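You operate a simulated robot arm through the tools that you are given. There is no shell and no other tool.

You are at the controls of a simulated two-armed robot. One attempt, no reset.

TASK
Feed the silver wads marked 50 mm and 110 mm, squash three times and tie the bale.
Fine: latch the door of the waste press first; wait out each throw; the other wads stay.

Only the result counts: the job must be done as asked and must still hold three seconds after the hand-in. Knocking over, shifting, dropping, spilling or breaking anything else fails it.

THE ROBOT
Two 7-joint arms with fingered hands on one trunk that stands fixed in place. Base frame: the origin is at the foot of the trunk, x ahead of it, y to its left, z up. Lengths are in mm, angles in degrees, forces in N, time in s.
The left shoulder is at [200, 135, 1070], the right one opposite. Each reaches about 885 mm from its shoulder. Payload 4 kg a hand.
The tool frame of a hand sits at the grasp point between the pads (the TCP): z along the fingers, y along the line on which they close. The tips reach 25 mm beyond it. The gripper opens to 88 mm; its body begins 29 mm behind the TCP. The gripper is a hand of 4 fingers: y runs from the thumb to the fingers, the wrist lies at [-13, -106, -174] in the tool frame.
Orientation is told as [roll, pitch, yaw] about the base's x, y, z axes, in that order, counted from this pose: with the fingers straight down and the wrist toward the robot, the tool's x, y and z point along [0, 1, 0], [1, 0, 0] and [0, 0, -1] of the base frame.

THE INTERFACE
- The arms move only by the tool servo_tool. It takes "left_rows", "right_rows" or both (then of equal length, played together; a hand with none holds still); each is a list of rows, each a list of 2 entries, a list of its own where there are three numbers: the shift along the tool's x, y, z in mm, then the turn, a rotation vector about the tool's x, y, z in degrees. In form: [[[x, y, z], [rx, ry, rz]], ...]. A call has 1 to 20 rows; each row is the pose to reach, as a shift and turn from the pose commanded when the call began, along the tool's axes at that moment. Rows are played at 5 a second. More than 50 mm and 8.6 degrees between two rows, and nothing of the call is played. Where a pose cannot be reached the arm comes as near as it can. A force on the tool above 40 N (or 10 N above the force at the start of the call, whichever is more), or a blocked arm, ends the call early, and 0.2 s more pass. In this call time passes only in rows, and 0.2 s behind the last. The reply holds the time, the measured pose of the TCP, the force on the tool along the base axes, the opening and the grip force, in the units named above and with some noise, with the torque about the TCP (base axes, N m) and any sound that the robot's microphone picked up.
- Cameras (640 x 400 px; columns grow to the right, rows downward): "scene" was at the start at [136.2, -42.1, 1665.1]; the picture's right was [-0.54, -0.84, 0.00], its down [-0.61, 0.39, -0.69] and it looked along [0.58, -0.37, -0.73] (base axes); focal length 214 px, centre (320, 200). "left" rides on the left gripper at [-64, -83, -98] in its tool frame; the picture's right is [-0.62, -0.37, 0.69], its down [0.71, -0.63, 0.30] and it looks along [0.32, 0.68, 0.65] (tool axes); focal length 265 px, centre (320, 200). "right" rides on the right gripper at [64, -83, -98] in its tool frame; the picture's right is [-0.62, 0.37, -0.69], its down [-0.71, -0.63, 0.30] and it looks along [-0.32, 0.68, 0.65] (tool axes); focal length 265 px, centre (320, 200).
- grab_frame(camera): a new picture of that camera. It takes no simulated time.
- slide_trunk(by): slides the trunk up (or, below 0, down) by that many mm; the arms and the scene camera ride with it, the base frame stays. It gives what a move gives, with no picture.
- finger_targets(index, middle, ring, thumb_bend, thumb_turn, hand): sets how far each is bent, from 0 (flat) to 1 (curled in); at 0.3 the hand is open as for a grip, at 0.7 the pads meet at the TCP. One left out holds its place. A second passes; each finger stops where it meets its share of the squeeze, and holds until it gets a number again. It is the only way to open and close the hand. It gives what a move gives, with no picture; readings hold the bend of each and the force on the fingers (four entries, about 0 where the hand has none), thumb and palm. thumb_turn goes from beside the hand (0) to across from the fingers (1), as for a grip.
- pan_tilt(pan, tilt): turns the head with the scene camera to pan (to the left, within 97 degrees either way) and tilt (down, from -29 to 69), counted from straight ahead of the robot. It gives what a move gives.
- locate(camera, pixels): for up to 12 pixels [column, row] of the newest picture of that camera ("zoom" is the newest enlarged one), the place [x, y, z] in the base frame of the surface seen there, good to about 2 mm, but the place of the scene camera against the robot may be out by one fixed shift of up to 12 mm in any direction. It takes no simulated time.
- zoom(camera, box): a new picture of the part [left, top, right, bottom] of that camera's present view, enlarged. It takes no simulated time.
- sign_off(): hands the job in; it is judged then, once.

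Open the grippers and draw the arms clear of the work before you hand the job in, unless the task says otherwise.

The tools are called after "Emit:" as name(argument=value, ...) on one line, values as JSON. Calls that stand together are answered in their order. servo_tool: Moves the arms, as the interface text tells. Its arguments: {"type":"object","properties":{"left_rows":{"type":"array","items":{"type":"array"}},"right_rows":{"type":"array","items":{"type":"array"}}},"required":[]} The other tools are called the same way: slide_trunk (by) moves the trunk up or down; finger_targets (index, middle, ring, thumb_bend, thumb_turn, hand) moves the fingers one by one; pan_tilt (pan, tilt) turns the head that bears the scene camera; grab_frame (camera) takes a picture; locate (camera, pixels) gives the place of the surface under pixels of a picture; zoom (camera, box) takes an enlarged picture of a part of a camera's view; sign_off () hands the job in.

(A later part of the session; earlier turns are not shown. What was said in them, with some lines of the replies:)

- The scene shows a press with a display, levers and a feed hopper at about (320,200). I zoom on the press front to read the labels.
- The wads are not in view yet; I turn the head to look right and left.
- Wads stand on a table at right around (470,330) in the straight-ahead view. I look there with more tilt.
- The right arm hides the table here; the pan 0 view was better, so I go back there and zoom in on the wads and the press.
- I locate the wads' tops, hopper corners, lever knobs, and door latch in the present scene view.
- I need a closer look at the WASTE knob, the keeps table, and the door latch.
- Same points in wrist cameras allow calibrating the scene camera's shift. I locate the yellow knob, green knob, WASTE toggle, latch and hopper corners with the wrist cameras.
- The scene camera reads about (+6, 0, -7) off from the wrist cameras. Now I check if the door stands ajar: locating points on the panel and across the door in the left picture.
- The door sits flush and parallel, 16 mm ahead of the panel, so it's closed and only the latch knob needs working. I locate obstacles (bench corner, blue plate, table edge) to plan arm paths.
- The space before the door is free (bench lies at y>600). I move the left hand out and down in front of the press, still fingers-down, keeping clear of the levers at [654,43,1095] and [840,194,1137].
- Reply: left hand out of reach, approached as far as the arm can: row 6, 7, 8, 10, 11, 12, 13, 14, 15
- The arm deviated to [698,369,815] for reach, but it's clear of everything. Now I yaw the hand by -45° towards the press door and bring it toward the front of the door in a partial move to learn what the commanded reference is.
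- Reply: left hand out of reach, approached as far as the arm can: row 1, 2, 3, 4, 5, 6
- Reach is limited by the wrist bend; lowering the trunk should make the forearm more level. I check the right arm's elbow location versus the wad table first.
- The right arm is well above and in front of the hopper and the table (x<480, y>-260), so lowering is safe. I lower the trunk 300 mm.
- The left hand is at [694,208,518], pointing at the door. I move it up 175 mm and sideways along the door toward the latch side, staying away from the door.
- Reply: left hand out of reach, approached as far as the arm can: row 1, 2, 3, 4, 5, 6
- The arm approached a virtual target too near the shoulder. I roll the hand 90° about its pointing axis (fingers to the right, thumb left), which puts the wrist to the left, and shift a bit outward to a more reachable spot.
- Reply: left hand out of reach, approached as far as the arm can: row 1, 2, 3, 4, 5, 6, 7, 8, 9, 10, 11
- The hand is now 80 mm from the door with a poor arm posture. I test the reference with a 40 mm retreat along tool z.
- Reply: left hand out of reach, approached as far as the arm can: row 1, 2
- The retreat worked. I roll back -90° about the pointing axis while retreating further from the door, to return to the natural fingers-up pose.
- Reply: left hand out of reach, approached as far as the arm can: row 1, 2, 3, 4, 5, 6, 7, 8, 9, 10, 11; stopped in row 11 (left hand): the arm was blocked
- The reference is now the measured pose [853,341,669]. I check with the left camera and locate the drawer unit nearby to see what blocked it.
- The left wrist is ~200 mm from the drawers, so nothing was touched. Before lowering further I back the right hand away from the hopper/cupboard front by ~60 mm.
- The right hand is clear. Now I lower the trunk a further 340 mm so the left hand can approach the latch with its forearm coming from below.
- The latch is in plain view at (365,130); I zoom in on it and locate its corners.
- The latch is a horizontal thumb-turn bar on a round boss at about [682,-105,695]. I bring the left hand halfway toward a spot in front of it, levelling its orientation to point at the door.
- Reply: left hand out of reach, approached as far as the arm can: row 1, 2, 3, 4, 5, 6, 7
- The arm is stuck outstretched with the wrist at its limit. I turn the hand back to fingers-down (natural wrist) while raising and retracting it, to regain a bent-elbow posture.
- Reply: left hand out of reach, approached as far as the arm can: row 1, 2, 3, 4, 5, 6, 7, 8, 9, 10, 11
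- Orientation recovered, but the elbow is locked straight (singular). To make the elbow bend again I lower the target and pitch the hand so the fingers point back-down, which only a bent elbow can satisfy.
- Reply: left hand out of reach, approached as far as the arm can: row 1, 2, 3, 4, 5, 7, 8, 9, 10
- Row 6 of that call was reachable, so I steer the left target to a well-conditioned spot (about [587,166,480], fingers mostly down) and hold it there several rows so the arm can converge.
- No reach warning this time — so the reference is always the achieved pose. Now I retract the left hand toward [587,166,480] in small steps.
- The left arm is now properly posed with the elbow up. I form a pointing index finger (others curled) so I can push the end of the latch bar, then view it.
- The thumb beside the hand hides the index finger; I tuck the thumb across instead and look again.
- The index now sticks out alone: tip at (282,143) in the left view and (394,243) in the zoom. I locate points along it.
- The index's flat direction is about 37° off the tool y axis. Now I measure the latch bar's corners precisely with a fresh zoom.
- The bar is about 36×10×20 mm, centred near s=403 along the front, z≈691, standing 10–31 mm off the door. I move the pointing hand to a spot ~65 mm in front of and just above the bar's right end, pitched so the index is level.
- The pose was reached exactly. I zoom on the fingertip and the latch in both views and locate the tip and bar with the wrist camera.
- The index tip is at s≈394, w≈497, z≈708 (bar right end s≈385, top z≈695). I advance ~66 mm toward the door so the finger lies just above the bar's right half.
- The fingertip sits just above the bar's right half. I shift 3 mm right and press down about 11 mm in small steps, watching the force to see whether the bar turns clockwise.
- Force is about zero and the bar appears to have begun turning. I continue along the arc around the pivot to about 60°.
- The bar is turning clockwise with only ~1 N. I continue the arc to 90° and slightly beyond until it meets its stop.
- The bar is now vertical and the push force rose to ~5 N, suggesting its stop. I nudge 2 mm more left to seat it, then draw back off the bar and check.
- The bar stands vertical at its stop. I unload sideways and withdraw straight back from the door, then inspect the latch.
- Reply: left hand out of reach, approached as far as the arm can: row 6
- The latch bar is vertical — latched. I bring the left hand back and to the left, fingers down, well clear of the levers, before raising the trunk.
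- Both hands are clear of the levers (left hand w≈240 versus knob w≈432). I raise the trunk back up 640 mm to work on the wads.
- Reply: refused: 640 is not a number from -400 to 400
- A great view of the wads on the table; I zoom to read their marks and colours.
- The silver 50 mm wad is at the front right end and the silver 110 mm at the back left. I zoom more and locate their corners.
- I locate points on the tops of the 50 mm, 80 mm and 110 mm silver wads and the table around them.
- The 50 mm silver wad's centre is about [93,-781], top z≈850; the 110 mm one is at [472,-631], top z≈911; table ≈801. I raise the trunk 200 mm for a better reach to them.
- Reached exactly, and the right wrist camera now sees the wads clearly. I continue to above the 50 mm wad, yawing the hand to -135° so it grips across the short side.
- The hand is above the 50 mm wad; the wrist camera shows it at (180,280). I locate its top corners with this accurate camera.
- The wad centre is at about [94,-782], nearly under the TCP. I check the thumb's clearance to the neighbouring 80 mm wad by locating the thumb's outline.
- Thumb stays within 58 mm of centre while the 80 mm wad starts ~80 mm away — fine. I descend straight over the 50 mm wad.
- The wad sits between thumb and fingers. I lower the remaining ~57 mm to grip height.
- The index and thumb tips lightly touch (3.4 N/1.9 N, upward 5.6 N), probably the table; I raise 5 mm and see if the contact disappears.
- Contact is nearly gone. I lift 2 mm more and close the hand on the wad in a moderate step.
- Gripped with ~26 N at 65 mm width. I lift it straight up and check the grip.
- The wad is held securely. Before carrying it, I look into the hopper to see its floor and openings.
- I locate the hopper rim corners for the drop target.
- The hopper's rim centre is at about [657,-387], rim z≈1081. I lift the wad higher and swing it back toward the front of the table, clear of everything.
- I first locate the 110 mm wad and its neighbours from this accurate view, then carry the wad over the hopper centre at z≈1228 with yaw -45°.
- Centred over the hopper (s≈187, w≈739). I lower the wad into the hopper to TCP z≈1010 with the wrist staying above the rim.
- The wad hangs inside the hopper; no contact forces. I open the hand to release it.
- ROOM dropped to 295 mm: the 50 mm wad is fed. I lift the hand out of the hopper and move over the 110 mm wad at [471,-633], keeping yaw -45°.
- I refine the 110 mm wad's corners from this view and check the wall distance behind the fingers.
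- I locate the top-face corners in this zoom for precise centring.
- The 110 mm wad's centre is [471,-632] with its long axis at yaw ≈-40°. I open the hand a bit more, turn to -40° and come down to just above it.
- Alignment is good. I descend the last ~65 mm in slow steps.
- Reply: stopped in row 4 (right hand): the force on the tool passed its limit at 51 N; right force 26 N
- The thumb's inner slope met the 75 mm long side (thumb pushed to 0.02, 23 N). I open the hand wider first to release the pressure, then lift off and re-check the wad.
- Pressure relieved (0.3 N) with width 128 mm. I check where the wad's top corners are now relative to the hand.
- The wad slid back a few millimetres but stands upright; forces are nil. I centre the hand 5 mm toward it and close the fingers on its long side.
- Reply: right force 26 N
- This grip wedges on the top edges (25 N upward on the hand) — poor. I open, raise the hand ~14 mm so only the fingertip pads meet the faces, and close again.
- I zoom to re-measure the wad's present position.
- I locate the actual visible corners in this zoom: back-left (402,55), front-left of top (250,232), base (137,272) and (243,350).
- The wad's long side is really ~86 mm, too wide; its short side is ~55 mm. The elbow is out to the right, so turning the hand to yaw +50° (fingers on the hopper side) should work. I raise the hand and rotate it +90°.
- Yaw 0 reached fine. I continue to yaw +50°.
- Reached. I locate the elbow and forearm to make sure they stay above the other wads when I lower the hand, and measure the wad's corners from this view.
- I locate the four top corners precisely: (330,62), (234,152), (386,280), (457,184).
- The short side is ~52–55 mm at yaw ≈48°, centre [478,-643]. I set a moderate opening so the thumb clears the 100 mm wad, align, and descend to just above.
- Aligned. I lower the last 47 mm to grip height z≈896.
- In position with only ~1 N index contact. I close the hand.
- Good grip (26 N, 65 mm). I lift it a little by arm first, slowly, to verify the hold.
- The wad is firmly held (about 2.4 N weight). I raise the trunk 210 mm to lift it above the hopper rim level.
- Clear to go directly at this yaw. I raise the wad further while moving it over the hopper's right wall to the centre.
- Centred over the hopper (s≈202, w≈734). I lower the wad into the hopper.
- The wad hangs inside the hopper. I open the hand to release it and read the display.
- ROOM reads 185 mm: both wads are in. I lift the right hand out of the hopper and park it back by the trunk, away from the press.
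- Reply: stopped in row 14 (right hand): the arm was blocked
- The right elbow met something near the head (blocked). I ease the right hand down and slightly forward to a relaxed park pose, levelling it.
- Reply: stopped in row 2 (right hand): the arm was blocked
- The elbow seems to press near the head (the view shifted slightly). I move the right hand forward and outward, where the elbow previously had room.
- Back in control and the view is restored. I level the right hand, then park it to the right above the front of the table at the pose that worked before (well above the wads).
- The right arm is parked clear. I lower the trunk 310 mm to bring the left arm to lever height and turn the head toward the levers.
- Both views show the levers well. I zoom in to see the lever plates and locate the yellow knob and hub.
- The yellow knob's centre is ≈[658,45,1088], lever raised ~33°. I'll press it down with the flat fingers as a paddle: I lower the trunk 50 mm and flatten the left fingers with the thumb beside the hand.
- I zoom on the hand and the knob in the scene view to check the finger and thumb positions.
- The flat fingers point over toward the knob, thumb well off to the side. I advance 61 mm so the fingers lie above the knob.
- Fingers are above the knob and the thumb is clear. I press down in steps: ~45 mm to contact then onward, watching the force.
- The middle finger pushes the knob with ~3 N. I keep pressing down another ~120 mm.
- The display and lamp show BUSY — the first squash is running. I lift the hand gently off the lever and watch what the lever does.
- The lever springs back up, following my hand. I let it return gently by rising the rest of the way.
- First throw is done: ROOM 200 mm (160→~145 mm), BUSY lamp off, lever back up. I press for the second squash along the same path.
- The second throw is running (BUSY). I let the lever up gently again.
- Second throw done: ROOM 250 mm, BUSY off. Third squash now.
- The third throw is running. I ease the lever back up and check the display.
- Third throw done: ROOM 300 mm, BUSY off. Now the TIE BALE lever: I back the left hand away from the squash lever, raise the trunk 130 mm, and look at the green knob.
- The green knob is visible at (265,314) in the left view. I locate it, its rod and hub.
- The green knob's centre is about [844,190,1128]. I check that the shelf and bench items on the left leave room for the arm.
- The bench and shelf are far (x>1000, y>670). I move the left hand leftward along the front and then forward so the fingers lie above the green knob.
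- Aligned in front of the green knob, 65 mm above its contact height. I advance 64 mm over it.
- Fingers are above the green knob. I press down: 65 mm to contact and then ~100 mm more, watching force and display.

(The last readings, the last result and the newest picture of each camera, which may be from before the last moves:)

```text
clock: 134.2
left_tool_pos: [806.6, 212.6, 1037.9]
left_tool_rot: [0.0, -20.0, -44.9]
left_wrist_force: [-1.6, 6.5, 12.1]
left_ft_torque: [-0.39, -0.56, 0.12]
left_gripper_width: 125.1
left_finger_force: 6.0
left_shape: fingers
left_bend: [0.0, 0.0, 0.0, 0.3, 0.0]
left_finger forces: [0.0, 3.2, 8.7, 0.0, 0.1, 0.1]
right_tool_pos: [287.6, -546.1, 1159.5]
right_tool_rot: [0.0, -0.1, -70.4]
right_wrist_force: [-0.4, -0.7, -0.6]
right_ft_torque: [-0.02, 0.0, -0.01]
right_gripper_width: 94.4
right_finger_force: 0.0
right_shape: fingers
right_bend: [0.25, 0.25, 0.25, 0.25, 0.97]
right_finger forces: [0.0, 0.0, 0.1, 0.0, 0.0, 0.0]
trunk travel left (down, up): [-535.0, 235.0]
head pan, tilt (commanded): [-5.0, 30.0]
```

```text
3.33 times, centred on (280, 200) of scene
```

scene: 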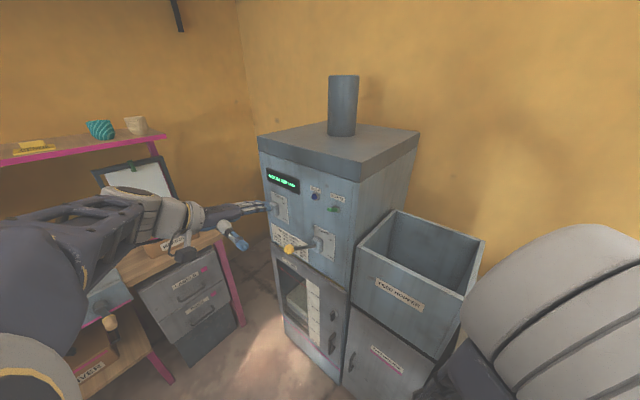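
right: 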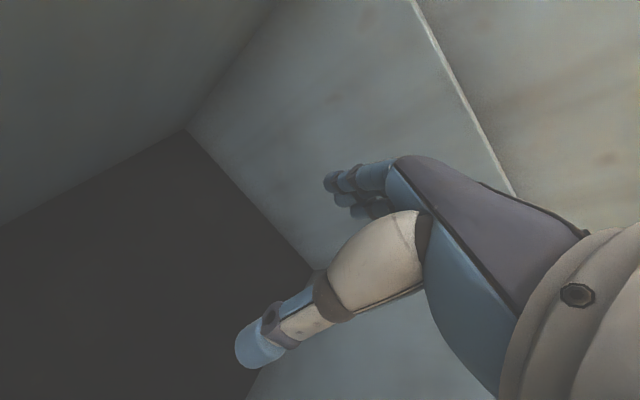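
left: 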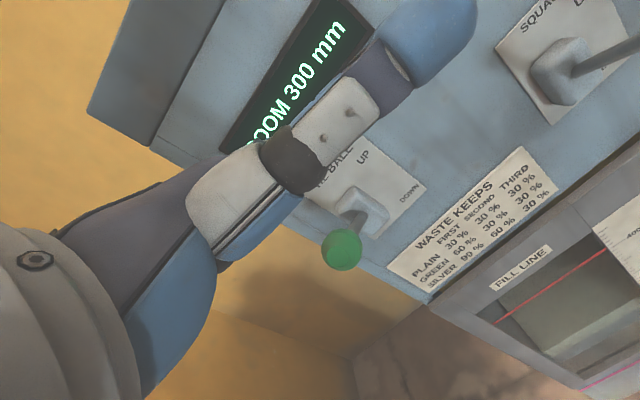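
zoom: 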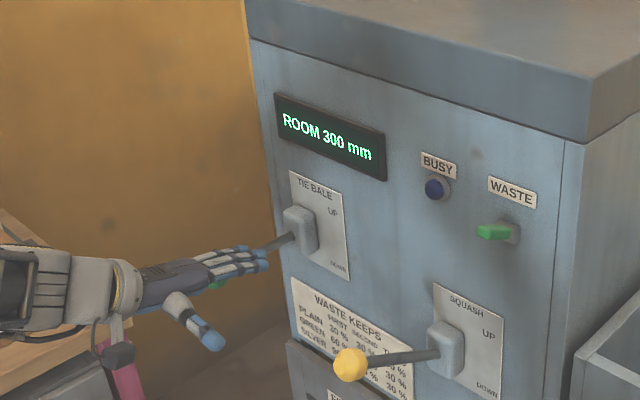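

The lever is moving down with ~12 N, not triggered yet. I press another ~45 mm in small steps.

Emit:
servo_tool(left_rows=[[[0, -4.1, 11.3], [0, 0, 0]], [[0, -8.2, 22.6], [0, 0, 0]], [[0, -12, 33], [0, 0, 0]]])

Emit:
zoom(camera="scene", box=[190, 140, 370, 260])

```text
clock: 135.0
left_tool_pos: [808.6, 212.6, 1003.4]
left_tool_rot: [0.2, -20.1, -45.0]
left_wrist_force: [1.0, 0.8, 17.0]
left_ft_torque: [-0.22, -0.68, 0.01]
left_gripper_width: 125.6
left_finger_force: 9.6
left_shape: fingers
left_bend: [0.0, 0.0, 0.0, 0.3, 0.0]
left_finger forces: [0.1, 7.6, 11.3, 0.1, 0.0, 0.1]
right_tool_pos: [286.7, -546.9, 1158.5]
right_tool_rot: [0.2, -0.1, -70.4]
right_wrist_force: [0.0, 0.1, 0.0]
right_ft_torque: [0.0, 0.0, 0.02]
right_gripper_width: 94.5
right_finger_force: 0.0
right_shape: fingers
right_bend: [0.25, 0.25, 0.25, 0.25, 0.97]
right_finger forces: [0.0, 0.1, 0.1, 0.0, 0.0, 0.0]
trunk travel left (down, up): [-535.0, 235.0]
head pan, tilt (commanded): [-5.0, 30.0]
```

```text
3.33 times, centred on (280, 200) of scene
```

zoom: 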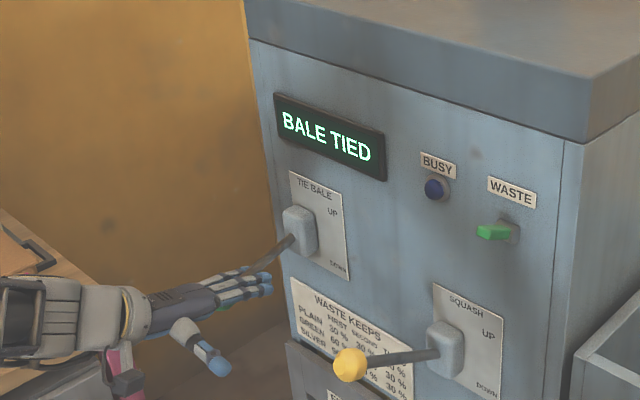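

"BALE TIED" is displayed. I let the green lever rise gently and lift the hand clear.

Emit:
servo_tool(left_rows=[[[0, 5.1, -14.1], [0, 0, 0]], [[0, 10.3, -28.2], [0, 0, 0]], [[0, 17, -47], [0, 0, 0]], [[0, 24, -66], [0, 0, 0]], [[0, 31, -85], [0, 0, 0]], [[0, 37.6, -103.4], [0, 0, 0]], [[0, 44.5, -122.2], [0, 0, 0]], [[0, 51.3, -141], [0, 0, 0]], [[0, 58.1, -160], [0, 0, 0]]])

Emit:
zoom(camera="scene", box=[190, 140, 370, 260])

```text
clock: 137.0
left_tool_pos: [809.6, 215.4, 1172.6]
left_tool_rot: [0.0, -20.0, -45.0]
left_wrist_force: [0.7, -0.8, -0.4]
left_ft_torque: [0.01, 0.01, 0.02]
left_gripper_width: 125.4
left_finger_force: 0.0
left_shape: fingers
left_bend: [0.0, 0.0, 0.0, 0.3, 0.0]
left_finger forces: [0.0, 0.0, 0.0, 0.1, 0.1, 0.0]
right_tool_pos: [286.8, -547.5, 1159.7]
right_tool_rot: [0.0, 0.0, -70.4]
right_wrist_force: [-0.5, 0.2, -0.4]
right_ft_torque: [-0.01, -0.04, 0.0]
right_gripper_width: 94.5
right_finger_force: 0.1
right_shape: fingers
right_bend: [0.25, 0.25, 0.25, 0.25, 0.97]
right_finger forces: [0.0, 0.0, 0.1, 0.0, 0.0, 0.0]
trunk travel left (down, up): [-535.0, 235.0]
head pan, tilt (commanded): [-5.0, 30.0]
```

```text
3.33 times, centred on (280, 200) of scene
```

zoom: 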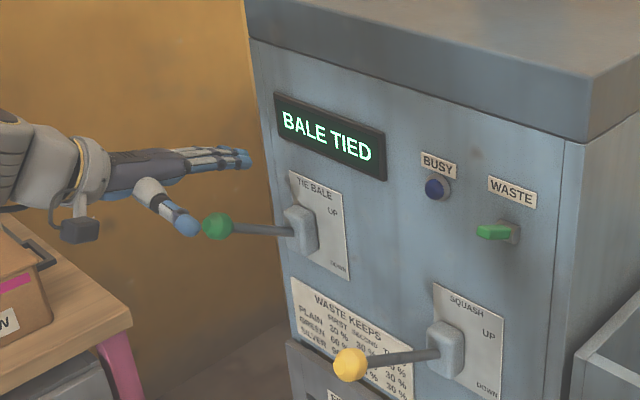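

The bale is tied and the lever is back up. I withdraw the left hand from the press and open both hands.

Emit:
servo_tool(left_rows=[[[0, -31, -11], [0, 0, 0]], [[0, -62, -22], [0, 0, 0]], [[0, -94, -34], [0, 0, 0]], [[0, -122, -44], [0, 0, 0]], [[-40, -140, -50], [0, 0, 0]], [[-80, -150, -55], [0, 0, 0]], [[-120, -155, -57], [0, 0, 0]]])

Emit:
finger_targets(hand="left", index=0.3, middle=0.3, ring=0.3, thumb_bend=0.3, thumb_turn=1)

Emit:
grab_frame(camera="scene")

Emit:
zoom(camera="scene", box=[250, 180, 380, 390])

Emit:
grab_frame(camera="right")

```text
clock: 138.6
left_tool_pos: [606.3, 244.8, 1171.4]
left_tool_rot: [0.0, -20.2, -44.9]
left_wrist_force: [0.3, -0.1, -0.6]
left_ft_torque: [-0.01, 0.01, -0.01]
left_gripper_width: 125.4
left_finger_force: 0.0
left_shape: fingers
left_bend: [0.0, 0.0, 0.0, 0.3, 0.0]
left_finger forces: [0.0, 0.0, 0.0, 0.0, 0.0, 0.0]
right_tool_pos: [287.5, -546.2, 1158.1]
right_tool_rot: [0.1, -0.1, -70.4]
right_wrist_force: [0.3, 0.5, -0.7]
right_ft_torque: [-0.02, 0.02, 0.02]
right_gripper_width: 94.6
right_finger_force: 0.2
right_shape: fingers
right_bend: [0.25, 0.25, 0.25, 0.25, 0.97]
right_finger forces: [0.0, 0.1, 0.1, 0.0, 0.0, 0.0]
trunk travel left (down, up): [-535.0, 235.0]
head pan, tilt (commanded): [-5.0, 30.0]
```

```text
clock: 139.6
left_tool_pos: [608.0, 245.6, 1171.3]
left_tool_rot: [0.0, -19.9, -45.0]
left_wrist_force: [0.5, -0.9, 0.1]
left_ft_torque: [0.02, -0.01, -0.02]
left_gripper_width: 84.7
left_finger_force: 0.1
left_shape: fingers
left_bend: [0.3, 0.3, 0.3, 0.3, 0.97]
left_finger forces: [0.0, 0.1, 0.0, 0.0, 0.0, 0.0]
right_tool_pos: [287.2, -546.5, 1158.0]
right_tool_rot: [0.0, 0.0, -70.4]
right_wrist_force: [-0.4, 0.3, 0.0]
right_ft_torque: [0.04, 0.03, 0.03]
right_gripper_width: 94.2
right_finger_force: 0.0
right_shape: fingers
right_bend: [0.25, 0.25, 0.25, 0.25, 0.97]
right_finger forces: [0.0, 0.0, 0.0, 0.1, 0.0, 0.0]
trunk travel left (down, up): [-535.0, 235.0]
head pan, tilt (commanded): [-5.0, 30.0]
```

```text
taken
```

scene: 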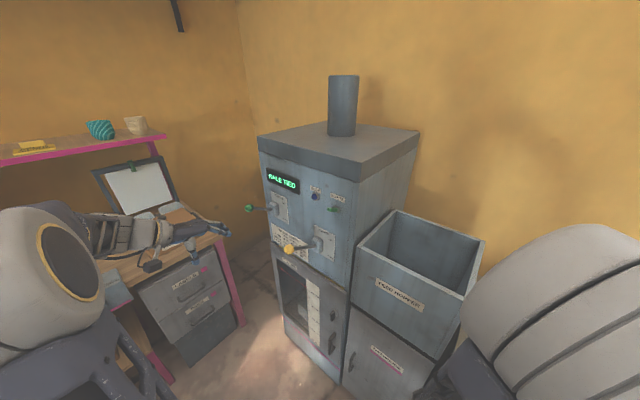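

```text
1.90 times, centred on (315, 285) of scene
```

zoom: 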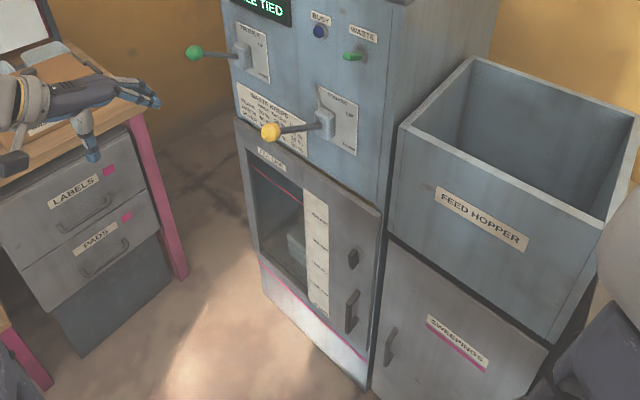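

```text
taken
```

right: 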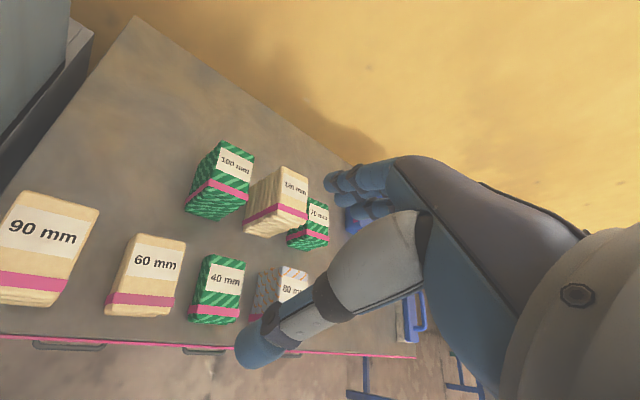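

Everything is in place: the display reads BALE TIED, the latch is upright, the other wads stand undisturbed, and both hands are open and clear of the press and table. I hand the job in.

Emit:
sign_off()

```text
The job is handed in.
```

The job is handed in: the bale is tied and the display reads BALE TIED. I don't have the verdict on the hand-in yet.

- **Latch:** I turned the latch bar on the press door clockwise to upright before feeding anything. It met its stop there.
- **Wads:** The silver 50 mm and 110 mm wads went into the feed hopper. The display's ROOM figure dropped from 345 to 295 and then to 185 mm.
- **Squashes:** I pulled the squash lever three times, each time waiting for the BUSY lamp to go out first. ROOM read 200, 250 and 300 mm after the throws, which matches the silver line on the machine's table.
- **Other wads:** In the last pictures they all stand where they were.

My first grip on the 110 mm wad slipped against its long side and slid it back about 2 cm on the table. It stayed upright, and I picked it up across its short side instead.

While parking, the right arm was also blocked briefly near the robot's head. I moved it clear without touching anything else.

Both hands are open and clear of the press and the table.
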